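You operate a simulated robot arm through the tools that you are given. There is no shell and no other tool. Be economical: measure what you need, move in short steps, check, and stop when the job is done.

You run a simulated robot arm. Do the job below in one go: nothing can be reset, and whatever is moved stays where it is left.

JOB
Stand the green whisk and long spoon in the utensil pot; wipe up the crumbs by the bread bin.
Fine: the blue cloth goes back where it lay.

It is judged by the outcome, as a careful person would: the job done as asked, and still so three seconds after it is handed in. It fails if anything else is knocked over, pushed out of place, dropped, spilled or broken. Flat cloth is picked up by pressing the open fingertips on it (5 to 10 N) and closing them slowly along it; thin cloth reads only 2 to 8 mm in the jaws.

ROBOT AND FRAMES
A 7-joint arm with a two-finger parallel gripper, fixed in place. Base frame: the origin is at the foot of the arm, x ahead of it, y to its left, z up; the work surface is at about z = 899. Readings come in mm, rad, newtons and seconds.
With the tool pointing down near the work surface it reaches from about 280 to 740 mm from the base axis. Its first joint turns from -2.007 to 2.007 rad. Payload 3.91 kg.
The tool frame sits at the grasp point between the pads (the TCP): z along the fingers, y along the line on which they close. The tips reach 30 mm beyond it. Largest opening 110 mm; finger width 20, thickness 10; the body of the gripper, 48 by 112 mm, starts 55 mm behind the TCP.
Orientation is that of the tool frame in the base frame, as [roll, pitch, yaw] about the fixed x, y, z axes, in that order (R = Rz(yaw) Ry(pitch) Rx(roll)). With the fingers straight down and closing along the base's y, the tool's x points along the base's -x, its y along +y and its z along -z.

CONTROLS
- The arm moves only by the tool send_rows. Its argument "commands" is a list of rows, each a list of 7 numbers: the turn, a rotation vector about the tool's x, y, z in units of 8 degrees (1.0 is 8 degrees), then the shift along the tool's x, y, z in units of 20 mm (1.0 is 20 mm), then the finger opening in mm, from 0 to 110. In form: [[wx, wy, wz, x, y, z, fingers], ...]. A call has 1 to 10 rows; each row shifts and turns the commanded pose from where the row before left it, along the tool's axes as they then stand. A call with a number of a shift or a turn outside -1 to 1 is refused whole. A row lasts 0.2 s, in which the tool goes at most 50 mm and 0.15 rad; a call with a longer step from one row to the next is refused whole, and so is a gripper value outside its range. A pose out of reach is approached as far as the arm can. The call stops where the force on the tool passes 40 N (or 10 N more than at its start, if that is more) or the arm is blocked; 0.2 s more then pass. Each finger travels about 108 mm/s and halts on what it meets, pressing with about 39 N; the grip force reading is that of the motor and also rises with nothing between the fingers. The clock runs only during rows and for 0.2 s after the last one: add rows that do not move to give the fingers time. It gives the time, the measured TCP pose, the force on the tool (base axes), the opening and the grip force at its end, in the units of the frame above (readings bear some noise), and new pictures: "show" is both (left out), scene, wrist or none.
- Cameras (640 x 400 px; columns grow to the right, rows downward): "scene" is fixed at [219.2, 498.5, 1658.2]; the picture's right is [-0.89, -0.46, 0.00], its down [-0.29, 0.55, -0.78] and it looks along [0.36, -0.69, -0.62] (base axes); focal length 323 px, centre (320, 200). "wrist" rides on the gripper at [-36, 0, -57] in the tool frame; the picture's right is [0.00, -1.00, 0.00], its down [0.97, 0.00, -0.24] and it looks along [0.24, 0.00, 0.97] (tool axes); focal length 218 px, centre (320, 200). There is no depth. A picture from a camera that has moved, and an enlarged one, comes with that camera's place and axes in the base frame and with its lens.
- slide_trunk(by): slides the trunk up (or, below 0, down) by that many mm; the arm rides with it, the base frame stays. It gives what a move gives, with no picture.
- zoom(camera, box): a new picture of the part [left, top, right, bottom] of that camera's present view, enlarged. No time passes.
- hand_in(): hands the job in; it is judged then, once.

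Go step by step. Nothing tells you positions but the pictures and the camera data: compare them with the known pose of the tool, close in by small moves and look again before you grip or let go. The budget is 120 turns and 150 pictures, counting those below and the enlarged ones. Unless the task says otherwise, let go and move clear before handing in, and close with one line.

The tools are called after "Emit:" as a command line: name --pt "numbers of a row" for each row, then --argument value for the rest, lists and objects as JSON in quotes. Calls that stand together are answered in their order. send_rows: Moves the arm, as the interface text tells. Its arguments: {"type":"object","properties":{"commands":{"type":"array","items":{"type":"array","items":{"type":"number"}}},"show":{"type":"string","enum":["both","scene","wrist","none"]}},"required":["commands"]} The other tools are called the same way: slide_trunk (by) slides the trunk up or down; zoom (camera, box) takes an enlarged picture of a part of a camera's view; hand_in () hands the job in.

At the start:

```text
clock: 0.0
tcp_pos: [519.1, -142.4, 1345.0]
tool_rot: [3.142, 0.0, -3.14]
contact_force: [0.0, -0.5, 0.3]
grip_width: 109.9
gripper_force: 0.0
trunk travel left (down, up): [-925.0, 65.0]
```

scene: 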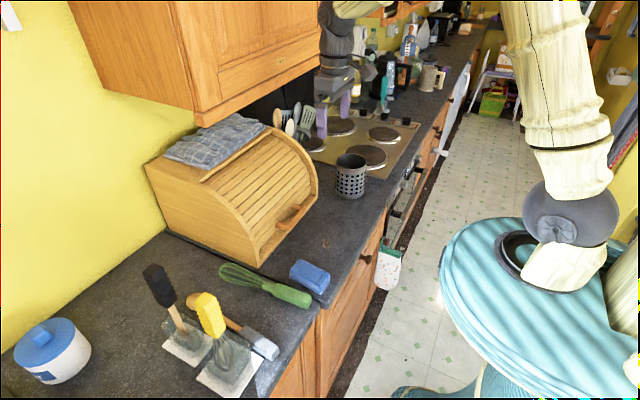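
wrist: 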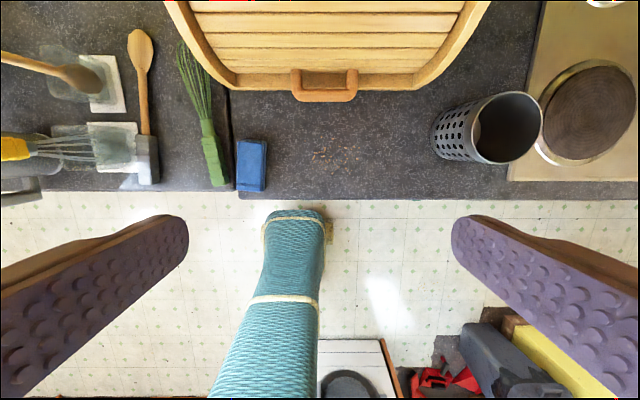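

I see the counter, with the bread bin, pot, whisk, a blue block and various utensils. I'll look closer before moving.

Emit:
zoom --camera "scene" --box '[120, 230, 360, 400]'

Emit:
zoom --camera "scene" --box '[240, 70, 440, 210]'

Emit:
zoom --camera "wrist" --box '[0, 0, 280, 210]'

Emit:
zoom --camera "wrist" --box '[220, 70, 560, 210]'

```text
2.35 times, centred on (240, 315) of scene
camera zoom: at [219.2, 498.5, 1658.2], right [-0.89, -0.46, 0.0], down [-0.29, 0.55, -0.78], along [0.36, -0.69, -0.62], focal length 759 px, centre (508, -71)
```

zoom: 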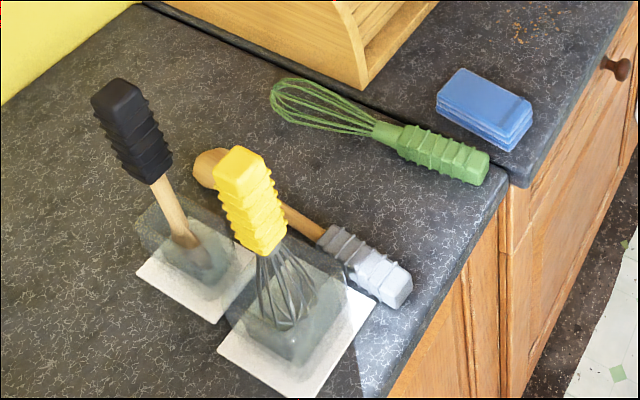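

```text
2.86 times, centred on (340, 140) of scene
camera zoom: at [219.2, 498.5, 1658.2], right [-0.89, -0.46, 0.0], down [-0.29, 0.55, -0.78], along [0.36, -0.69, -0.62], focal length 922 px, centre (263, 371)
```

zoom: 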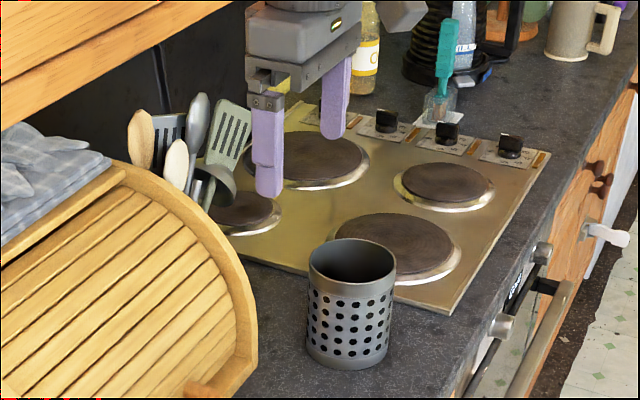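

```text
1.90 times, centred on (140, 105) of wrist
camera zoom: at [554.2, -142.1, 1401.7], right [0.0, -1.0, 0.0], down [-0.97, 0.0, 0.24], along [-0.24, 0.0, -0.97], focal length 416 px, centre (663, 381)
```

zoom: 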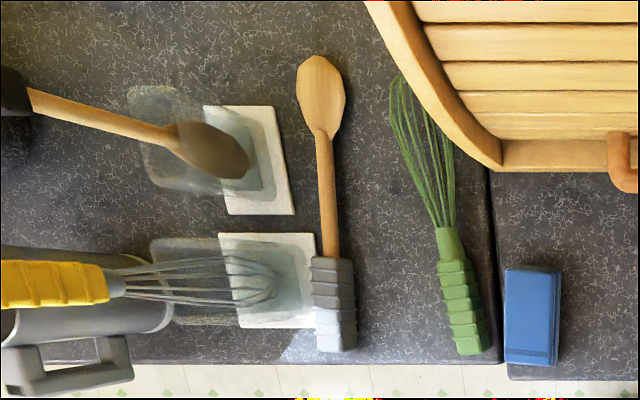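

```text
1.88 times, centred on (390, 140) of wrist
camera zoom: at [554.2, -142.1, 1401.7], right [0.0, -1.0, 0.0], down [-0.97, 0.0, 0.24], along [-0.24, 0.0, -0.97], focal length 411 px, centre (188, 313)
```

zoom: 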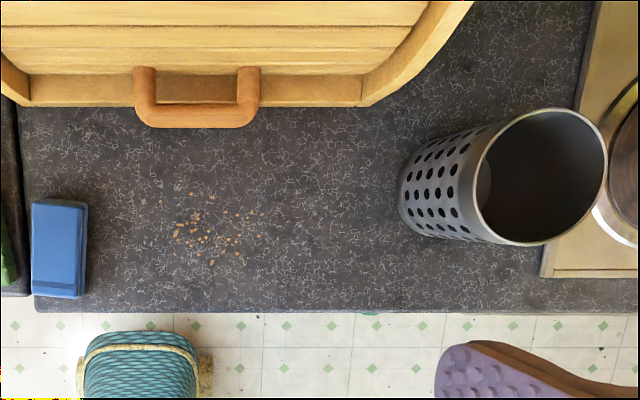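

The lying wooden spoon (grey handle) runs from about (470,244) to (780,216). The green whisk runs from about (478,84) to (754,133), the pot is near (583,-448), and the folded blue cloth is near (514,7). I'll move the wrist camera over the utensils to measure them better.

Emit:
send_rows --pt "0 0 0 -0.14 1 0.7 60" --pt "0 0 0 -0.14 1 0.7 60" --pt "0 0 0 -0.14 1 0.7 60" --pt "0 0 0 -0.14 1 0.7 60" --pt "0 0 0 -0.14 1 0.7 60" --pt "0 0 0 -0.14 1 0.7 60" --pt "0 0 0 -0.14 1 0.7 60" --pt "0 0 0 -0.14 1 0.7 60" --pt "0 0 0 -0.14 1 0.7 60" --pt "0 0 0 -0.14 1 0.7 60" --show "none"

Emit:
send_rows --pt "0 0 0 -0.14 0.9 0.7 60" --pt "0 0 0 -0.14 0.9 0.7 60" --pt "0 0 0 -0.14 0.9 0.7 60" --pt "0 0 0 -0.14 0.9 0.7 60" --pt "0 0 0 -0.14 0.9 0.7 60"

```text
clock: 2.2
tcp_pos: [545.8, 58.3, 1205.5]
tool_rot: [-3.141, -0.002, -3.141]
contact_force: [0.4, 0.8, 0.5]
grip_width: 59.8
gripper_force: 0.0
trunk travel left (down, up): [-925.0, 65.0]
```

```text
clock: 3.4
tcp_pos: [562.1, 150.6, 1134.7]
tool_rot: [3.141, 0.001, -3.14]
contact_force: [0.4, 0.5, 0.0]
grip_width: 60.0
gripper_force: 0.1
trunk travel left (down, up): [-925.0, 65.0]
camera wrist: at [597.4, 149.8, 1191.0], right [0.0, -1.0, 0.0], down [-0.97, 0.0, 0.24], along [-0.24, 0.0, -0.97], focal length 218 px, centre (320, 200)
```

scene: 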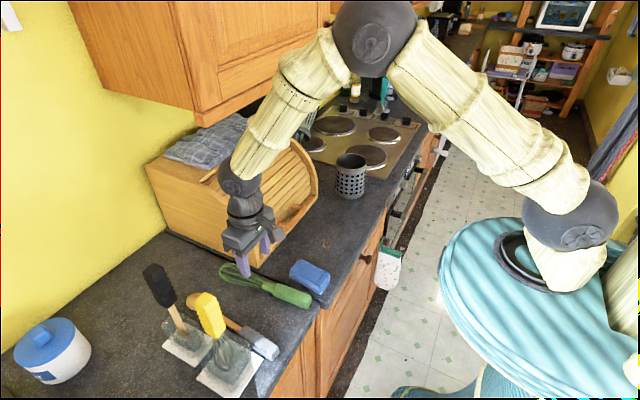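
wrist: 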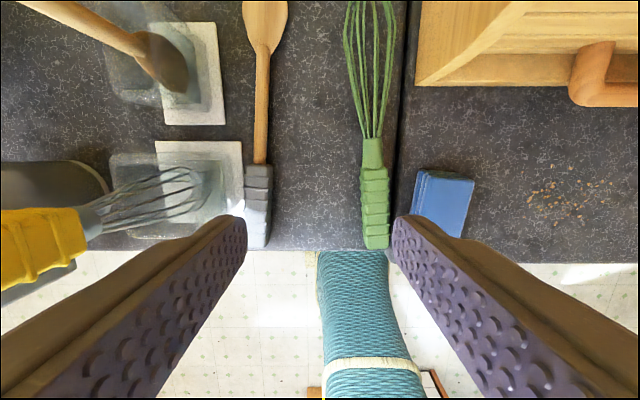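

The spoon shaft spans roughly x 576–704 at y about 219, and the standing utensils at y about 300 are close. I'll hover above the shaft with the gripper tilted about 14° away from them.

Emit:
send_rows --pt "0 0 0 -0.557 0.33 0.964 34" --pt "0 0 0 -0.557 0.33 0.964 34" --pt "0 0 0 -0.557 0.33 0.964 34" --pt "0 0 0 -0.557 0.33 0.964 34" --pt "0 0 0 -0.557 0.33 0.964 34" --pt "0 0 0 -0.557 0.33 0.964 34" --pt "0 0 0.6 -0.557 0.33 0.964 34" --pt "-1 0 0 0 0 0 34" --pt "-0.75 0 0 0 0 0 34" --pt "0 0 0 0 0 0 34"

```text
clock: 5.6
tcp_pos: [635.9, 195.2, 1000.5]
tool_rot: [2.895, 0.0, 3.058]
contact_force: [-0.3, -0.4, 0.5]
grip_width: 34.2
gripper_force: 0.1
trunk travel left (down, up): [-925.0, 65.0]
camera wrist: at [672.7, 177.6, 1055.1], right [-0.08, -0.97, -0.24], down [-0.97, 0.02, 0.23], along [-0.22, 0.26, -0.94], focal length 218 px, centre (320, 200)
```

scene: 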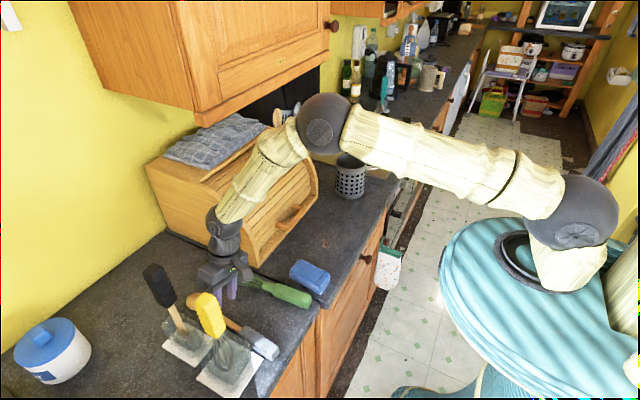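
wrist: 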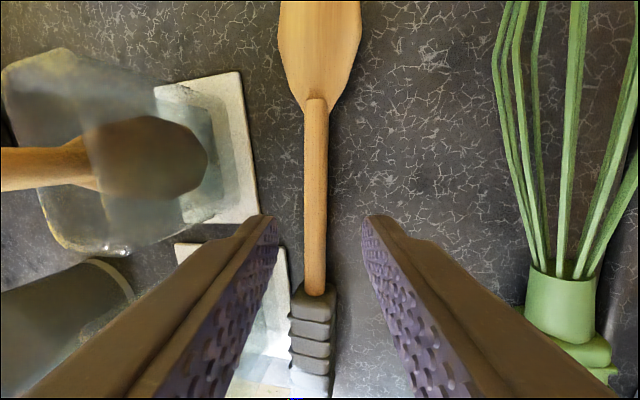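

The shaft is centred between the fingers. I'll descend along the tool axis.

Emit:
send_rows --pt "0 0 0 0 0.1 0.8 34" --pt "0 0 0 0 0 0.8 34" --pt "0 0 0 0 0 0.8 34" --pt "0 0 0 0 0 0.6 32" --pt "0 0 0 0 0 0.2 32" --pt "0 0 0 0 0 0 32"

```text
clock: 7.0
tcp_pos: [638.3, 211.0, 944.3]
tool_rot: [2.897, 0.008, 3.056]
contact_force: [-12.8, -5.8, 22.8]
grip_width: 32.6
gripper_force: 0.9
trunk travel left (down, up): [-925.0, 65.0]
stopped in row 6: the force on the tool passed its limit (the readings are from after the stop); the commanded pose is now the measured one
camera wrist: at [673.9, 193.7, 1001.1], right [-0.08, -0.97, -0.24], down [-0.97, 0.02, 0.23], along [-0.21, 0.26, -0.94], focal length 218 px, centre (320, 200)
```

scene: 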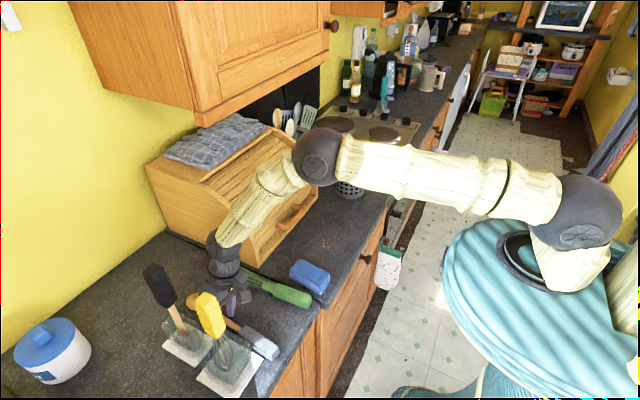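
wrist: 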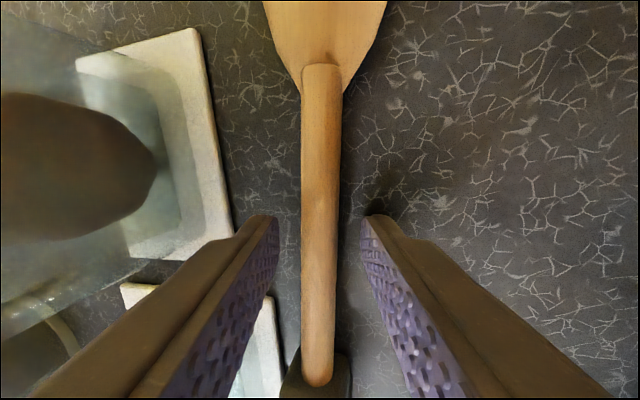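

A fingertip has touched the counter and the shaft lies between the pads. I'll ease up slightly and close.

Emit:
send_rows --pt "0 0 0 0 0 -0.05 32" --pt "0 0 0 0 0 0 22" --pt "0 0 0 0 0 0.05 12" --pt "0 0 0 0 0 0 4" --pt "0 0 0 0 0 0 4" --show "wrist"

```text
clock: 8.2
tcp_pos: [642.0, 210.7, 943.0]
tool_rot: [2.894, 0.008, 3.056]
contact_force: [-1.6, -1.3, 12.6]
grip_width: 13.9
gripper_force: 39.2
trunk travel left (down, up): [-925.0, 65.0]
camera wrist: at [677.0, 194.2, 998.9], right [-0.08, -0.97, -0.24], down [-0.97, 0.02, 0.22], along [-0.21, 0.26, -0.94], focal length 218 px, centre (320, 200)
```

wrist: 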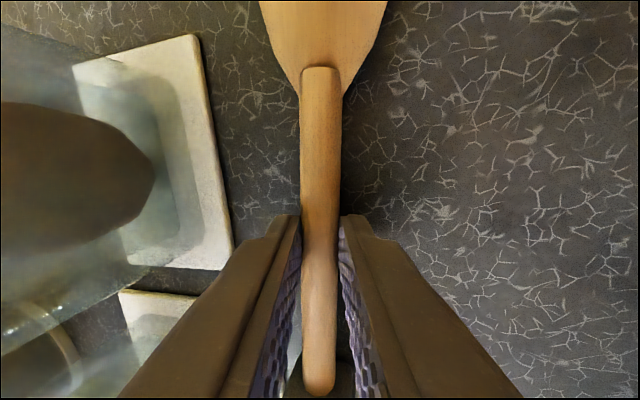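

Gripped at 14 mm. I'll lift it along the tool axis.

Emit:
send_rows --pt "0 0 0 0 0 -0.3 2" --pt "0 0 0 0 0 -0.6 2" --pt "0 0 0 0 0 -0.8 2" --pt "0 0 0 0 0 -1 2" --pt "0 0 0 0 0 -1 2" --pt "0 0 0 0 0 -1 2" --pt "0 0 0 0 0 -1 2" --pt "0 0 0 0 0 -1 2"

```text
clock: 10.0
tcp_pos: [638.5, 178.2, 1071.4]
tool_rot: [2.896, 0.006, 3.055]
contact_force: [-0.1, -0.1, -1.5]
grip_width: 13.9
gripper_force: 38.8
trunk travel left (down, up): [-925.0, 65.0]
camera wrist: at [672.4, 161.3, 1127.6], right [-0.08, -0.97, -0.24], down [-0.97, 0.02, 0.23], along [-0.21, 0.26, -0.94], focal length 218 px, centre (320, 200)
```

scene: 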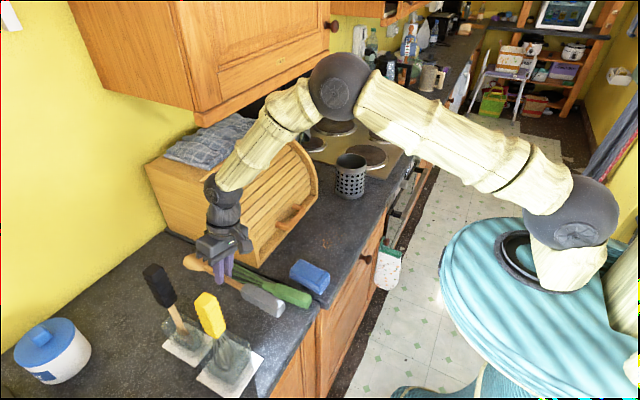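
wrist: 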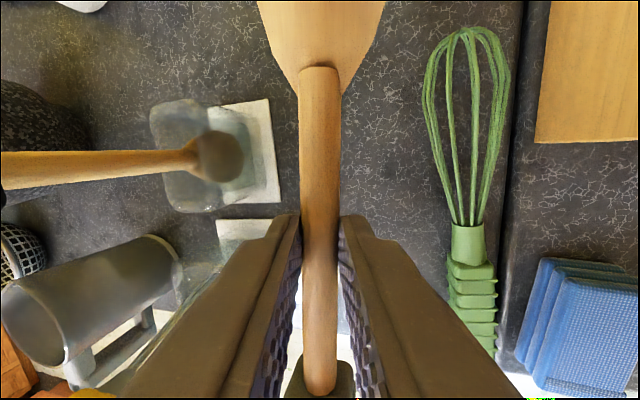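

The spoon is held level. Next I'll level the gripper and carry the spoon up and back, clear of the bin, before tilting.

Emit:
send_rows --pt "0.9 0 0 0.9 0 -1 2" --pt "0.85 0 0 0.9 0 -1 2" --pt "0 0 0 1 -0.3 -1 2" --pt "0 0 0 1 -0.5 -1 2" --pt "0 0 0 1 -1 -1 2" --pt "0 0 0 1 -1 -1 2" --pt "0 0 0 1 -1 -1 2" --pt "0 0 0 0.7 -1 -1 2" --pt "0 0 0 0.3 -1 -0.5 2" --pt "0 0 0 0 -1 0 2" --show "none"

```text
clock: 12.2
tcp_pos: [469.7, 48.6, 1241.8]
tool_rot: [3.138, 0.008, 3.055]
contact_force: [-0.4, -0.3, -1.0]
grip_width: 13.7
gripper_force: 39.3
trunk travel left (down, up): [-925.0, 65.0]
```

Now I'll swing around towards the pot, with the spoon still level.

Emit:
send_rows --pt "0 0 0.226 0 -1 0 2" --pt "0 0 0.226 0 -1 0 2" --pt "0 0 0.226 0 -1 0 2" --pt "0 0 0.226 0 -1 0 2" --pt "0 0 0.226 0 -1 0 2" --pt "0 0 0.226 0 -1 0 2" --pt "0 0 0.226 0 -1 0 2" --pt "0 0 0.226 0 -1 0 2" --pt "0 0 0.226 0 -1 0 2" --show "none"

Emit:
send_rows --pt "0 0 0.226 0 -1 0 2" --pt "0 0 0.226 0 -1 0 2" --pt "0 0 0.226 0 -1 0 2" --pt "0 0 0.226 0 -1 0 2" --pt "0 0 0.226 0 -1 0 2" --pt "0 0 0.226 0 -1 0 2" --pt "0 0 0.226 0 -1 0 2" --pt "0 0 0.226 0 -1 0 2" --pt "0 0 0.226 0 -1 0 2" --show "both"

```text
clock: 14.2
tcp_pos: [432.0, -125.9, 1240.5]
tool_rot: [3.137, 0.007, 2.773]
contact_force: [-0.4, 0.3, -1.3]
grip_width: 13.9
gripper_force: 38.5
trunk travel left (down, up): [-925.0, 65.0]
```

```text
clock: 16.2
tcp_pos: [348.9, -285.0, 1241.4]
tool_rot: [3.138, 0.004, 2.486]
contact_force: [0.4, -0.2, -0.1]
grip_width: 13.6
gripper_force: 39.3
trunk travel left (down, up): [-925.0, 65.0]
camera wrist: at [376.1, -306.9, 1298.2], right [-0.61, -0.79, 0.0], down [-0.77, 0.59, 0.24], along [-0.18, 0.15, -0.97], focal length 218 px, centre (320, 200)
```

scene: 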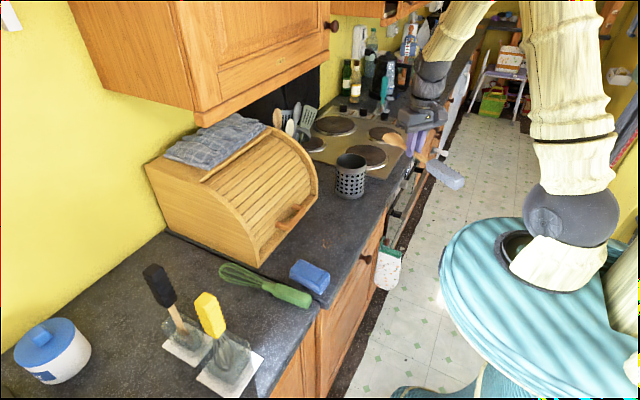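
wrist: 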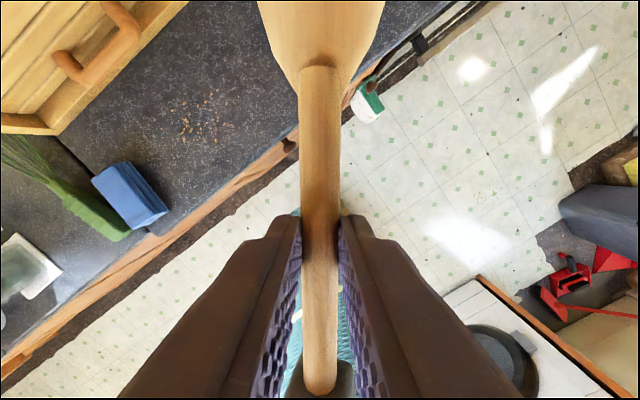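

I'm facing the pot direction, so I'll tilt the tool up to horizontal while moving outward. The handle will hang down and the spoon head will point up.

Emit:
send_rows --pt "0 -1 0 -0.693 0 0.097 2" --pt "0 -1 0 -0.673 0 0.193 2" --pt "0 -1 0 -0.639 0 0.285 2" --pt "0 -1 0 -0.594 0 0.371 2" --pt "0 -1 0 -0.536 0 0.45 2" --pt "0 -1 0 -0.468 0 0.52 2" --pt "0 -1 0 -0.391 0 0.58 2" --pt "0 -1 0 -0.307 0 0.629 2" --pt "0 -1 0 -0.216 0 0.666 2" --pt "0 -1 0 -0.122 0 0.689 2"

```text
clock: 18.4
tcp_pos: [458.3, -369.1, 1218.9]
tool_rot: [3.114, 1.401, 2.461]
contact_force: [0.2, 0.0, -0.8]
grip_width: 13.4
gripper_force: 39.2
trunk travel left (down, up): [-925.0, 65.0]
camera wrist: at [418.9, -339.0, 1264.8], right [-0.61, -0.79, 0.0], down [-0.31, 0.25, -0.92], along [0.73, -0.56, -0.4], focal length 218 px, centre (320, 200)
```

scene: 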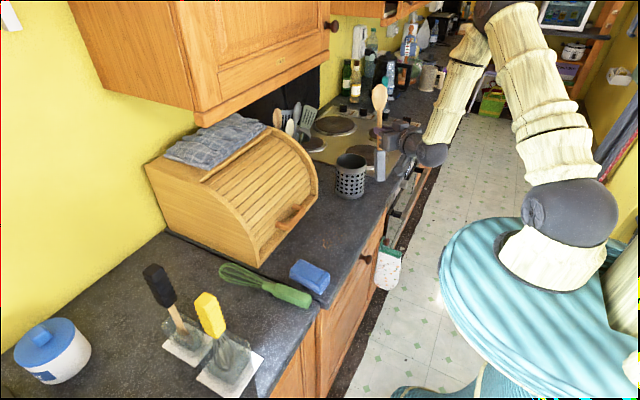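
wrist: 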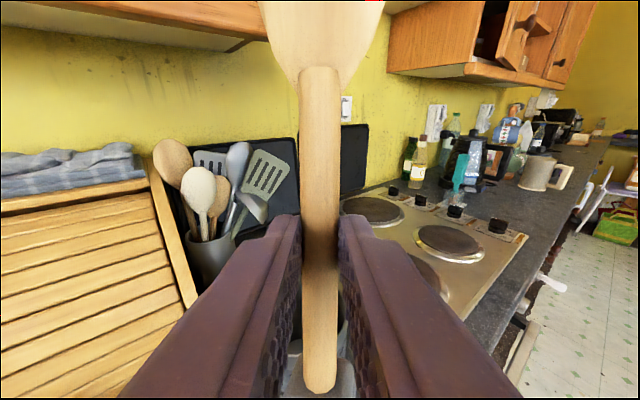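

The spoon is nearly vertical, handle down. I'll finish the tilt, raise it, and move out over the perforated pot, which I take to be near (583,-447).

Emit:
send_rows --pt "0 -0.6 0 -1 0 0 2" --pt "0 -0.6 0 -1 0 0 2" --pt "0 0 0 -0.6 0 0 2" --pt "0 0 0 0 0 1 2" --pt "0 0 0 0 0 1 2" --pt "0 0 0 0 0 1 2" --pt "0 0 0 0 0 1 2" --pt "0 0 0 0 0 1 2" --pt "0 0 0 0 0 1 2" --pt "0 0 0 0 0 0 2"

```text
clock: 20.6
tcp_pos: [557.4, -445.9, 1272.0]
tool_rot: [1.974, 1.567, 1.32]
contact_force: [-0.9, -0.5, -0.4]
grip_width: 13.9
gripper_force: 39.0
trunk travel left (down, up): [-925.0, 65.0]
camera wrist: at [512.5, -410.5, 1308.5], right [-0.61, -0.79, 0.0], down [-0.19, 0.15, -0.97], along [0.77, -0.59, -0.24], focal length 218 px, centre (320, 200)
```

scene: 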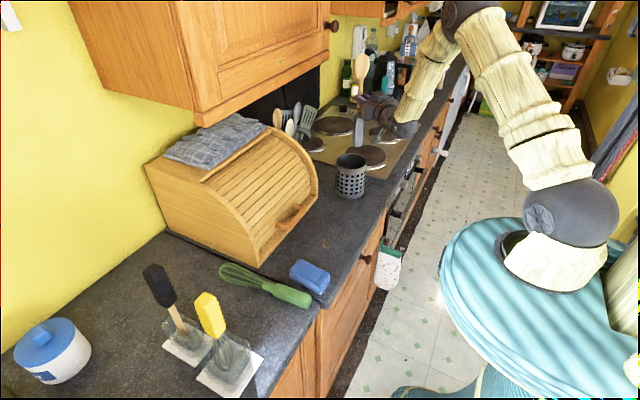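
wrist: 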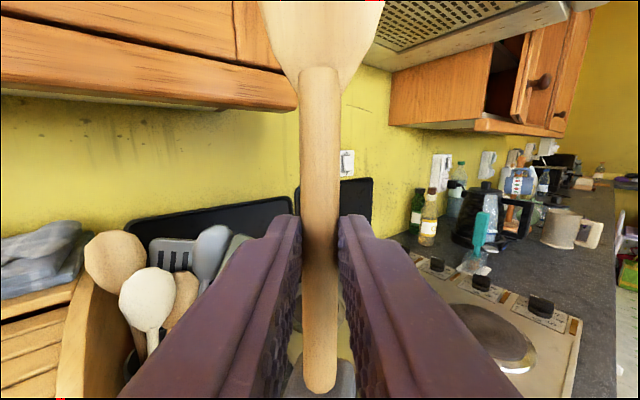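

Emit:
zoom --camera "scene" --box '[300, 50, 420, 210]'

```text
2.50 times, centred on (360, 130) of scene
camera zoom: at [219.2, 498.5, 1658.2], right [-0.89, -0.46, 0.0], down [-0.29, 0.55, -0.78], along [0.36, -0.69, -0.62], focal length 807 px, centre (220, 375)
```

zoom: 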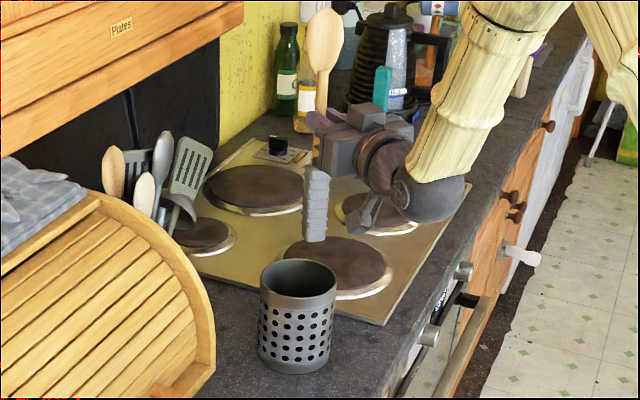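

The handle hangs over the pot about 20 mm right of centre, as intended. I'll nudge it a little toward the middle and lower it.

Emit:
send_rows --pt "0 0 0 0 0.3 -0.2 2" --pt "0 0 0 0.8 0 0 2" --pt "0 0 0 0.8 0 0 2" --pt "0 0 0 0.8 0 0 2" --pt "0 0 0 0.8 0 0 2" --pt "0 0 0 0.8 0 0 2" --show "scene"

Emit:
zoom --camera "scene" --box '[300, 50, 420, 210]'

```text
clock: 22.0
tcp_pos: [558.0, -436.0, 1191.7]
tool_rot: [2.034, 1.565, 1.378]
contact_force: [-0.4, -0.2, -1.3]
grip_width: 13.8
gripper_force: 39.1
trunk travel left (down, up): [-925.0, 65.0]
```

scene: 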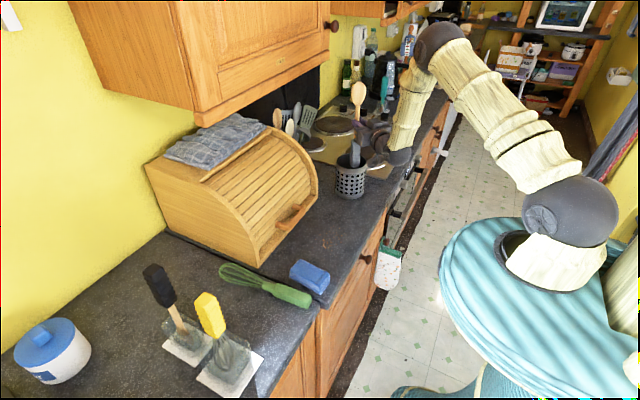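

```text
2.50 times, centred on (360, 130) of scene
camera zoom: at [219.2, 498.5, 1658.2], right [-0.89, -0.46, 0.0], down [-0.29, 0.55, -0.78], along [0.36, -0.69, -0.62], focal length 807 px, centre (220, 375)
```

zoom: 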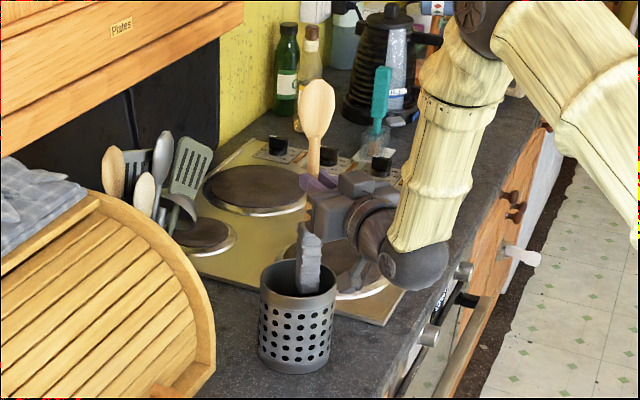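

The handle is inside the rim, so I'll continue down gently.

Emit:
send_rows --pt "0 0 0 0.8 0 0 2" --pt "0 0 0 0.8 0 0 2" --pt "0 0 0 0.8 0 0 2" --pt "0 0 0 0.7 0 0 2" --pt "0 0 0 0.6 0 0 2" --pt "0 0 0 0.3 0 0 2" --pt "0 0 0 0.2 0 0 2" --pt "0 0 0 0.2 0 0 2" --show "none"

Emit:
zoom --camera "scene" --box '[300, 50, 420, 210]'

```text
clock: 23.8
tcp_pos: [558.4, -435.7, 1103.8]
tool_rot: [1.988, 1.565, 1.335]
contact_force: [0.0, -0.3, -0.5]
grip_width: 13.9
gripper_force: 39.0
trunk travel left (down, up): [-925.0, 65.0]
```

```text
2.50 times, centred on (360, 130) of scene
camera zoom: at [219.2, 498.5, 1658.2], right [-0.89, -0.46, 0.0], down [-0.29, 0.55, -0.78], along [0.36, -0.69, -0.62], focal length 807 px, centre (220, 375)
```

zoom: 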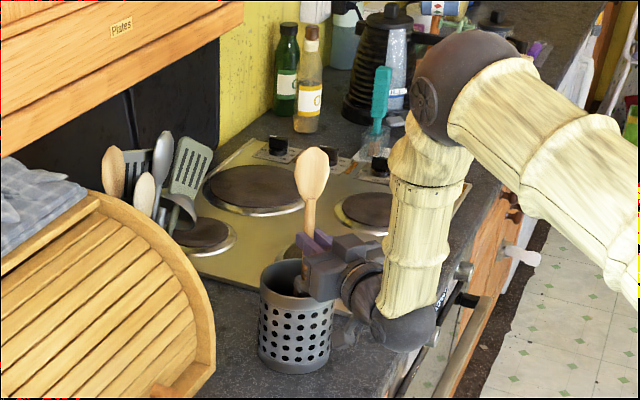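

Emit:
send_rows --pt "0 0 0 0.2 0 0 2" --pt "0 0 0 0.2 0 0 2" --pt "0 0 0 0.2 0 0 2" --pt "0 0 0 0.15 0 0 2" --pt "0 0 0 0.1 0 0 2" --pt "0 0 0 0 0 0 2" --show "none"

```text
clock: 25.2
tcp_pos: [556.6, -436.6, 1085.7]
tool_rot: [2.083, 1.566, 1.43]
contact_force: [-0.1, -0.5, -0.8]
grip_width: 13.6
gripper_force: 39.0
trunk travel left (down, up): [-925.0, 65.0]
```

Emit:
send_rows --pt "0 0 0 0.15 0 0 2" --pt "0 0 0 0.15 0 0 2" --pt "0 0 0 0.15 0 0 2" --pt "0 0 0 0.15 0 0 2" --pt "0 0 0 0 0 0 2" --show "both"

Emit:
zoom --camera "scene" --box '[300, 50, 420, 210]'

```text
clock: 26.4
tcp_pos: [555.4, -435.1, 1082.1]
tool_rot: [0.289, 1.554, -0.366]
contact_force: [-0.9, 0.3, 36.2]
grip_width: 13.6
gripper_force: 38.8
trunk travel left (down, up): [-925.0, 65.0]
camera wrist: at [510.4, -400.3, 1117.4], right [-0.61, -0.79, 0.0], down [-0.18, 0.14, -0.97], along [0.77, -0.59, -0.23], focal length 218 px, centre (320, 200)
```

scene: 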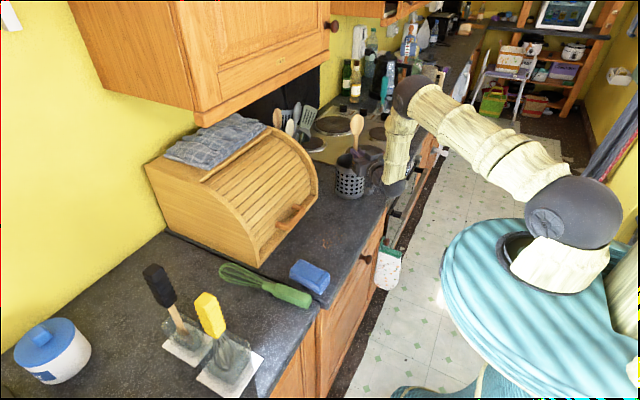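
wrist: 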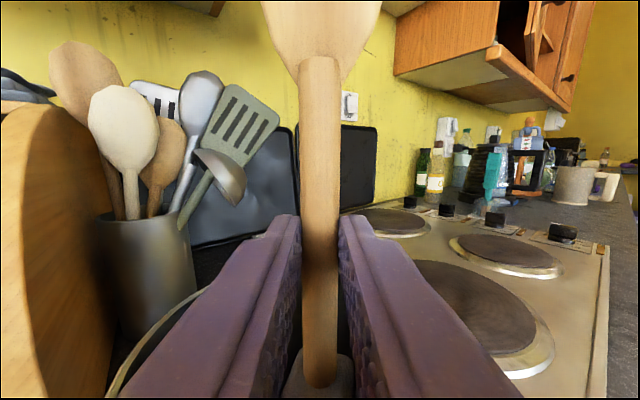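

```text
2.50 times, centred on (360, 130) of scene
camera zoom: at [219.2, 498.5, 1658.2], right [-0.89, -0.46, 0.0], down [-0.29, 0.55, -0.78], along [0.36, -0.69, -0.62], focal length 807 px, centre (220, 375)
```

zoom: 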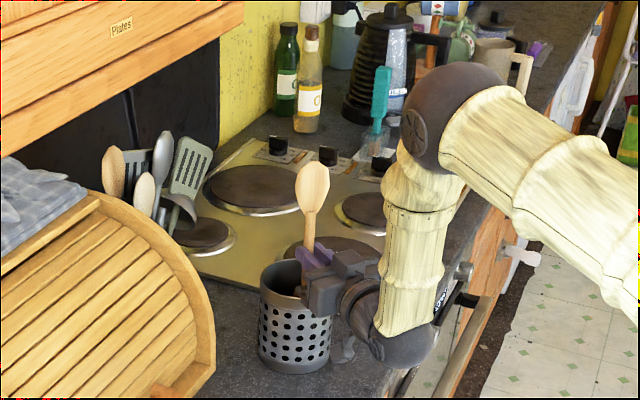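

The handle rests on the pot floor, with contact at 36 N. I'll ease off 2 mm, open, and back straight out.

Emit:
send_rows --pt "0 0 0 -0.12 0 0 2" --pt "0 0 0 0 0 0 14" --pt "0 0 0 0 0 0 24" --pt "0 0 0 0 0 0 50" --pt "0 0 0 0 0 0 50" --pt "0 0 0 0 0 0 50" --pt "0 0 0 0 0 -0.4 50" --pt "0 0 0 0 0 -0.8 50" --pt "0 0 0 0 0 -1 50" --pt "0 0 0 0 0 -1 50"

Emit:
zoom --camera "scene" --box '[300, 50, 420, 210]'

```text
clock: 28.6
tcp_pos: [507.0, -397.8, 1076.1]
tool_rot: [2.004, 1.565, 1.35]
contact_force: [0.2, 0.2, 0.1]
grip_width: 50.0
gripper_force: 0.1
trunk travel left (down, up): [-925.0, 65.0]
camera wrist: at [461.3, -363.0, 1111.7], right [-0.61, -0.79, 0.0], down [-0.19, 0.15, -0.97], along [0.77, -0.59, -0.24], focal length 218 px, centre (320, 200)
```

scene: 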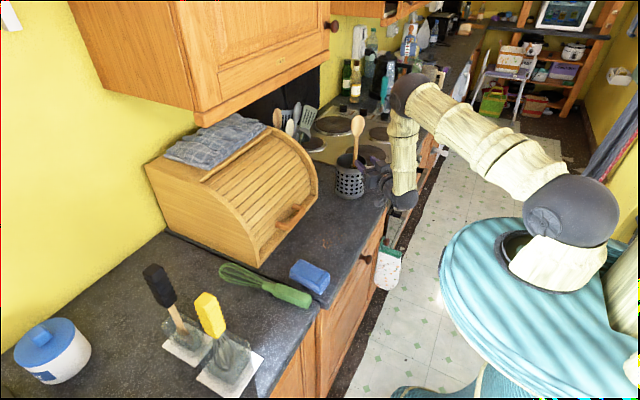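
wrist: 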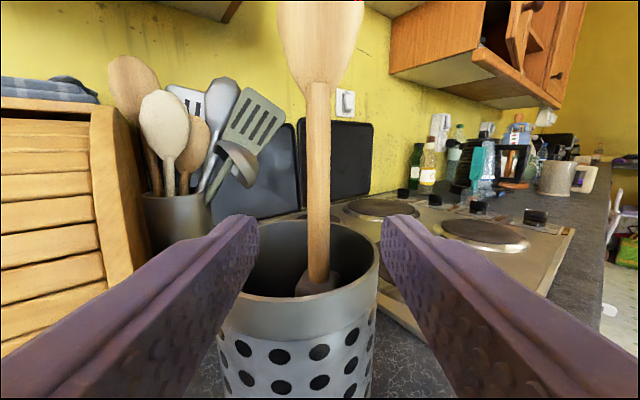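

```text
2.50 times, centred on (360, 130) of scene
camera zoom: at [219.2, 498.5, 1658.2], right [-0.89, -0.46, 0.0], down [-0.29, 0.55, -0.78], along [0.36, -0.69, -0.62], focal length 807 px, centre (220, 375)
```

zoom: 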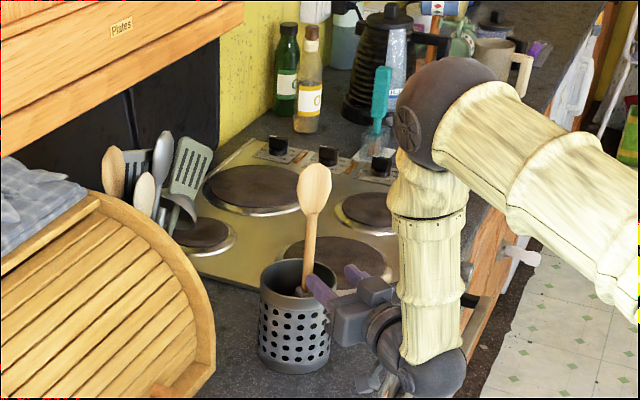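

The spoon stands in the pot. I'll back away, rise, and return the tool to pointing down for the whisk.

Emit:
send_rows --pt "0 0 0 0 0 -1 50" --pt "0 0 0 0 0 -1 50" --pt "0 0 0 -0.5 0 -1 50" --pt "0 0 0 -1 0 0 50" --pt "0 0 0 -1 0 0 50" --pt "0 0 0 -1 0 0 50" --pt "0 0 0 -1 0 0 50" --pt "0 0 0 -1 0 0 50" --pt "0 0 0 -1 0 0 50" --pt "0 0 0 -1 0 0 50" --show "none"

Emit:
send_rows --pt "0 1 0 0.1 0 -0.5 60" --pt "0 1 0 0.14 0 -0.48 60" --pt "0 1 0 0.2 0 -0.45 60" --pt "0 1 0 0.26 0 -0.42 60" --pt "0 1 0 0.32 0 -0.38 60" --pt "0 1 0 0.37 0 -0.33 60" --pt "0 1 0 0.42 0 -0.28 60" --pt "0 1 0 0.45 0 -0.21 60" --pt "0 1 0 0.48 0 -0.15 60" --pt "0 1 0 0.5 0 -0.08 60" --show "none"

```text
clock: 30.8
tcp_pos: [456.9, -360.8, 1226.7]
tool_rot: [1.93, 1.565, 1.276]
contact_force: [-1.0, -0.3, 0.2]
grip_width: 50.0
gripper_force: 0.1
trunk travel left (down, up): [-925.0, 65.0]
```

```text
clock: 33.0
tcp_pos: [382.1, -301.6, 1210.0]
tool_rot: [3.136, 0.171, 2.489]
contact_force: [-0.3, -0.3, 0.2]
grip_width: 59.9
gripper_force: 0.0
trunk travel left (down, up): [-925.0, 65.0]
```

Emit:
send_rows --pt "0 1 0 0 0 0 60" --pt "0 0.22 0 0 0 0 60" --pt "0 0 -0.3 0 1 0 60" --pt "0 0 -0.3 0 1 0 60" --pt "0 0 -0.3 0 1 0 60" --pt "0 0 -0.3 0 1 0 60" --pt "0 0 -0.3 0 1 0 60" --pt "0 0 -0.3 0 1 0 60" --pt "0 0 -0.3 0 1 0 60" --pt "0 0 -0.3 0 1 0 60" --show "none"

Emit:
send_rows --pt "0 0 -0.3 -0.4 1 0 60" --pt "0 0 -0.3 -0.4 1 0 60" --pt "0 0 -0.3 -0.4 1 0 60" --pt "0 0 -0.3 -0.4 1 0 60" --pt "0 0 -0.3 -0.4 1 0 60" --pt "0 0 -0.3 -0.4 1 0 60" --pt "0 0 -0.3 -0.4 1 0 60" --pt "0 0 -0.3 -0.4 1 0 60" --pt "0 0 -0.3 -0.4 1 0 60" --pt "0 0 -0.3 -0.4 1 0 60"

```text
clock: 35.2
tcp_pos: [457.4, -159.9, 1214.0]
tool_rot: [3.138, 0.003, 2.824]
contact_force: [-0.2, 0.0, -0.3]
grip_width: 59.9
gripper_force: 0.0
trunk travel left (down, up): [-925.0, 65.0]
```

```text
clock: 37.4
tcp_pos: [563.7, 24.9, 1214.0]
tool_rot: [3.141, 0.005, -3.042]
contact_force: [0.2, 0.3, -0.2]
grip_width: 60.0
gripper_force: 0.0
trunk travel left (down, up): [-925.0, 65.0]
camera wrist: at [599.0, 27.5, 1270.8], right [0.1, -0.99, 0.0], down [-0.97, -0.1, 0.24], along [-0.24, -0.02, -0.97], focal length 218 px, centre (320, 200)
```

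scene: 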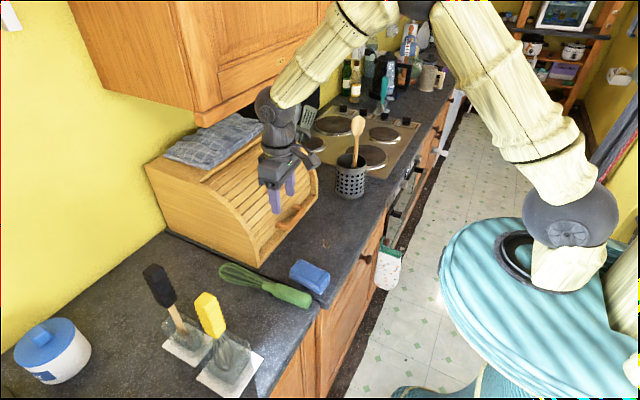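
wrist: 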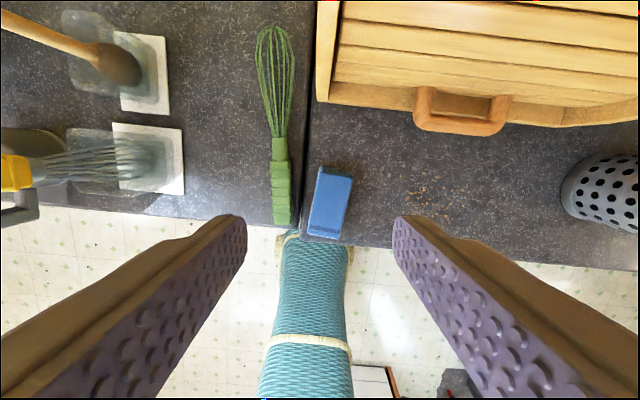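

The whisk axis runs at about 6°, matching the gripper heading, and its neck is near (588,92). I'll descend above it.

Emit:
send_rows --pt "0 0 0 -0.154 0.324 1 54" --pt "0 0 0 -0.154 0.324 1 54" --pt "0 0 0 -0.154 0.324 1 54" --pt "0 0 0 -0.154 0.324 1 54" --pt "0 0 0 -0.154 0.324 1 54" --pt "0 0 0 -0.154 0.324 1 54" --pt "0 0 0 -0.154 0.324 1 54" --pt "0 0 0 -0.154 0.324 1 54" --pt "0 0 0 -0.154 0.324 1 54" --pt "0 0 0 -0.154 0.324 1 54" --show "wrist"

```text
clock: 39.6
tcp_pos: [590.4, 93.5, 1014.0]
tool_rot: [3.139, 0.002, -3.041]
contact_force: [0.0, 0.8, 0.3]
grip_width: 53.8
gripper_force: 0.1
trunk travel left (down, up): [-925.0, 65.0]
camera wrist: at [625.2, 97.0, 1071.0], right [0.1, -0.99, 0.0], down [-0.97, -0.1, 0.24], along [-0.23, -0.02, -0.97], focal length 218 px, centre (320, 200)
```

wrist: 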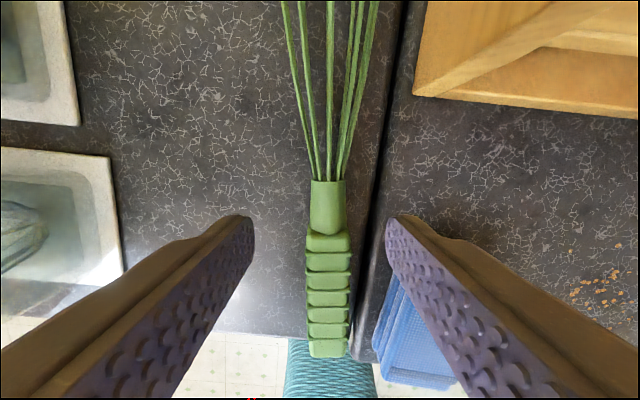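

Emit:
send_rows --pt "0 0 0 0.25 -0.25 0 54" --pt "0 0 0 0 0 1 54" --pt "0 0 0 0 0 1 54" --pt "0 0 0 0 0 1 54" --pt "0 0 0 0 0 0.6 54" --pt "0 0 0 0 0 0.1 54" --pt "0 0 0 0 0 0 54" --show "wrist"

```text
clock: 41.2
tcp_pos: [583.9, 86.6, 940.4]
tool_rot: [3.141, 0.006, -3.04]
contact_force: [1.9, -0.7, 3.6]
grip_width: 53.9
gripper_force: 0.1
trunk travel left (down, up): [-925.0, 65.0]
camera wrist: at [619.2, 90.8, 997.3], right [0.1, -0.99, 0.0], down [-0.97, -0.1, 0.23], along [-0.23, -0.02, -0.97], focal length 218 px, centre (320, 200)
```

wrist: 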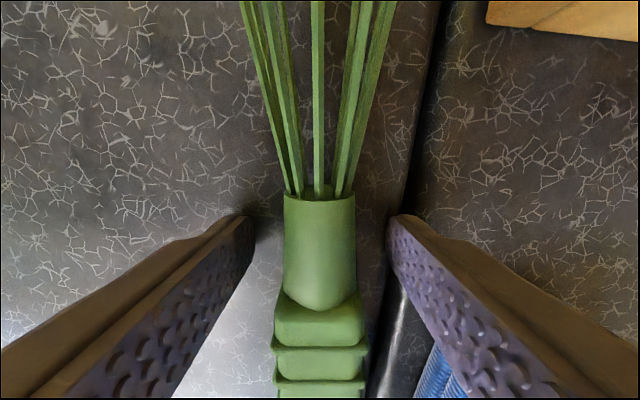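

The neck sits between the pads. Closing.

Emit:
send_rows --pt "0 0 0 0 0 0 44" --pt "0 0 0 0 0 0 34" --pt "0 0 0 0 0 0 26" --pt "0 0 0 0 0 0 18" --pt "0 0 0 0 0 0 10" --pt "0 0 0 0 0 0 10" --show "wrist"

```text
clock: 42.6
tcp_pos: [584.1, 87.9, 940.1]
tool_rot: [3.14, 0.004, -3.043]
contact_force: [0.5, -3.4, 7.0]
grip_width: 28.5
gripper_force: 38.3
trunk travel left (down, up): [-925.0, 65.0]
camera wrist: at [618.6, 90.4, 997.3], right [0.1, -0.99, 0.0], down [-0.97, -0.1, 0.24], along [-0.23, -0.02, -0.97], focal length 218 px, centre (320, 200)
```

wrist: 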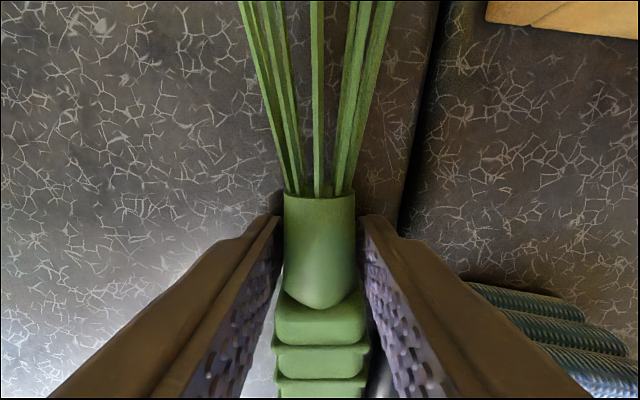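

Gripped at 28.5 mm. Lifting straight up, then back.

Emit:
send_rows --pt "0 0 0 0 0 -0.3 8" --pt "0 0 0 0 0 -0.7 8" --pt "0 0 0 0 0 -1 8" --pt "0 0 0 0 0 -1 8" --pt "0 0 0 0 0 -1 8" --pt "0 0 0 0 0 -1 8" --pt "0 0 0 0.5 0 -1 8" --pt "0 0 0 1 0 -1 8" --pt "0 0 0 1 0 -1 8" --pt "0 0 0 1 0 -1 8" --show "both"

Emit:
send_rows --pt "0 0 0 0.5 0 -1 8" --pt "0 0 0 0.5 0 -1 8" --pt "0 0 0 0.5 0 -1 8" --pt "0 0 0 0.5 0 -1 8" --pt "0 0 0 0.5 0 -1 8" --pt "0 0 0.3 0 -1 -0.5 8" --pt "0 0 0.3 0 -1 0 8" --pt "0 0 0.3 0 -1 0 8" --pt "0 0 0.3 0 -1 0 8" --pt "0 0 0.3 0 -1 0 8" --show "none"

```text
clock: 44.8
tcp_pos: [510.2, 78.4, 1119.3]
tool_rot: [3.14, 0.004, -3.043]
contact_force: [0.3, -0.1, -0.6]
grip_width: 28.3
gripper_force: 39.3
trunk travel left (down, up): [-925.0, 65.0]
camera wrist: at [545.9, 82.4, 1177.0], right [0.1, -0.99, 0.0], down [-0.97, -0.1, 0.23], along [-0.23, -0.02, -0.97], focal length 218 px, centre (320, 200)
```

scene: 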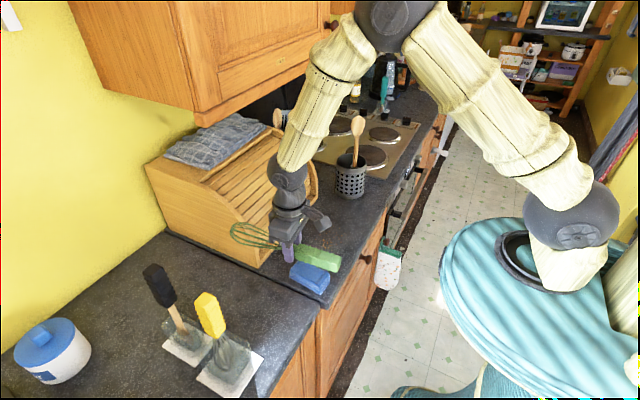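
wrist: 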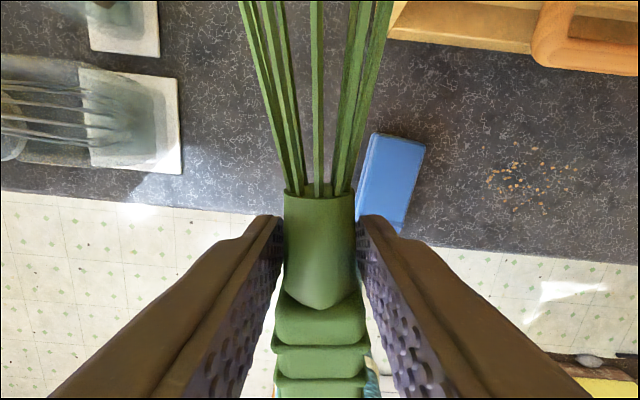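

```text
clock: 47.0
tcp_pos: [465.1, -26.0, 1229.9]
tool_rot: [3.14, 0.003, 3.032]
contact_force: [0.1, -0.9, -1.3]
grip_width: 28.5
gripper_force: 39.3
trunk travel left (down, up): [-925.0, 65.0]
```

Emit:
send_rows --pt "0 0 0.283 0 -1 0 8" --pt "0 0 0.283 0 -1 0 8" --pt "0 0 0.283 0 -1 0 8" --pt "0 0 0.283 0 -1 0 8" --pt "0 0 0.283 0 -1 0 8" --pt "0 0 0.283 0 -1 0 8" --pt "0 0 0.283 0 -1 0 8" --show "none"

Emit:
send_rows --pt "0 0 0.283 0 -1 0 8" --pt "0 0 0.283 0 -1 0 8" --pt "0 0 0.283 0 -1 0 8" --pt "0 0 0.283 0 -1 0 8" --pt "0 0 0.283 0 -1 0 8" --pt "0 0 0.283 0 -1 0 8" --pt "0 0 0.283 0 -1 0 8" --show "none"

Emit:
send_rows --pt "0 -1 0 -0.5 0 0.07 8" --pt "0 -1 0 -0.48 0 0.14 8" --pt "0 -1 0 -0.46 0 0.2 8" --pt "0 -1 0 -0.42 0 0.26 8" --pt "0 -1 0 -0.38 0 0.32 8" --pt "0 -1 0 -0.33 0 0.37 8" --pt "0 -1 0 -0.28 0 0.41 8" --pt "0 -1 0 -0.22 0 0.45 8" --pt "0 -1 0 -0.15 0 0.48 8" --pt "0 -1 0 -0.09 0 0.49 8" --show "none"

```text
clock: 48.6
tcp_pos: [433.3, -161.2, 1229.2]
tool_rot: [3.138, 0.003, 2.756]
contact_force: [0.5, -0.4, -2.0]
grip_width: 28.6
gripper_force: 38.4
trunk travel left (down, up): [-925.0, 65.0]
```

```text
clock: 50.2
tcp_pos: [366.1, -281.6, 1229.6]
tool_rot: [3.138, 0.002, 2.479]
contact_force: [-0.5, 0.5, -2.1]
grip_width: 28.3
gripper_force: 38.5
trunk travel left (down, up): [-925.0, 65.0]
```

```text
clock: 52.4
tcp_pos: [444.9, -343.4, 1213.4]
tool_rot: [3.115, 1.398, 2.454]
contact_force: [0.1, 0.0, -0.7]
grip_width: 28.6
gripper_force: 39.3
trunk travel left (down, up): [-925.0, 65.0]
```

Next I'll finish the tilt and move to hover over the near-left part of the pot.

Emit:
send_rows --pt "0 -0.65 0 0 0.3 0 8" --pt "0 -0.6 0 0 0.3 0 8" --pt "0 0 0 0 0.3 0 8" --pt "0 0 0 0 0.25 0.8 8" --pt "0 0 0 0 0 1 8" --pt "0 0 0 0 0 1 8" --pt "0 0 0 0 0 1 8" --pt "0 0 0 0 0 1 8" --pt "0 0 0 0 0 0.8 8" --pt "0 0 0 0 0 0 8"

Emit:
zoom --camera "scene" --box '[300, 50, 420, 210]'

```text
clock: 54.6
tcp_pos: [548.2, -395.9, 1215.3]
tool_rot: [1.217, 1.565, 0.556]
contact_force: [0.5, 0.2, -0.7]
grip_width: 28.5
gripper_force: 39.0
trunk travel left (down, up): [-925.0, 65.0]
camera wrist: at [502.4, -360.5, 1250.9], right [-0.61, -0.79, 0.0], down [-0.19, 0.15, -0.97], along [0.77, -0.6, -0.24], focal length 218 px, centre (320, 200)
```

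scene: 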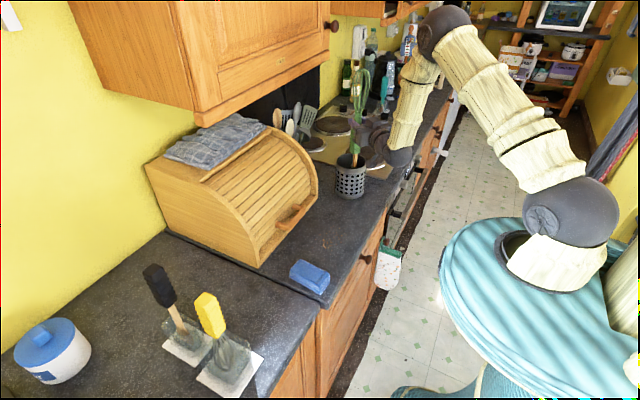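
wrist: 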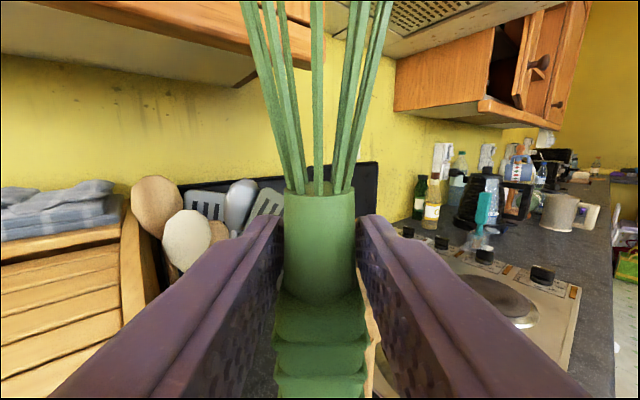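

```text
2.50 times, centred on (360, 130) of scene
camera zoom: at [219.2, 498.5, 1658.2], right [-0.89, -0.46, 0.0], down [-0.29, 0.55, -0.78], along [0.36, -0.69, -0.62], focal length 807 px, centre (220, 375)
```

zoom: 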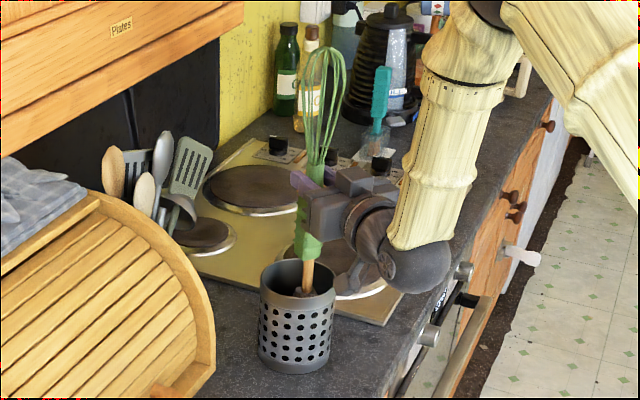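

The whisk handle is just short of the pot on the near side. I'll move out 20 mm and begin lowering.

Emit:
send_rows --pt "0 0 0 0 0.1 0.5 8" --pt "0 0 0 0 0 0.5 8" --pt "0 0 0 0.8 0 0 8" --pt "0 0 0 0.8 0 0 8" --pt "0 0 0 0.8 0 0 8" --pt "0 0 0 0.4 0 0 8" --pt "0 0 0 0 0 0 8" --show "none"

Emit:
zoom --camera "scene" --box '[310, 80, 400, 210]'

```text
clock: 56.2
tcp_pos: [564.5, -403.9, 1159.1]
tool_rot: [1.23, 1.566, 0.567]
contact_force: [0.4, 0.0, -1.6]
grip_width: 28.6
gripper_force: 39.0
trunk travel left (down, up): [-925.0, 65.0]
```

```text
3.08 times, centred on (355, 145) of scene
camera zoom: at [219.2, 498.5, 1658.2], right [-0.89, -0.46, 0.0], down [-0.29, 0.55, -0.78], along [0.36, -0.69, -0.62], focal length 993 px, centre (212, 369)
```

zoom: 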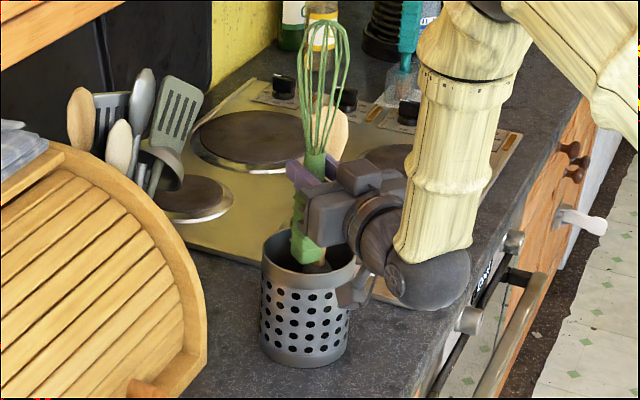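

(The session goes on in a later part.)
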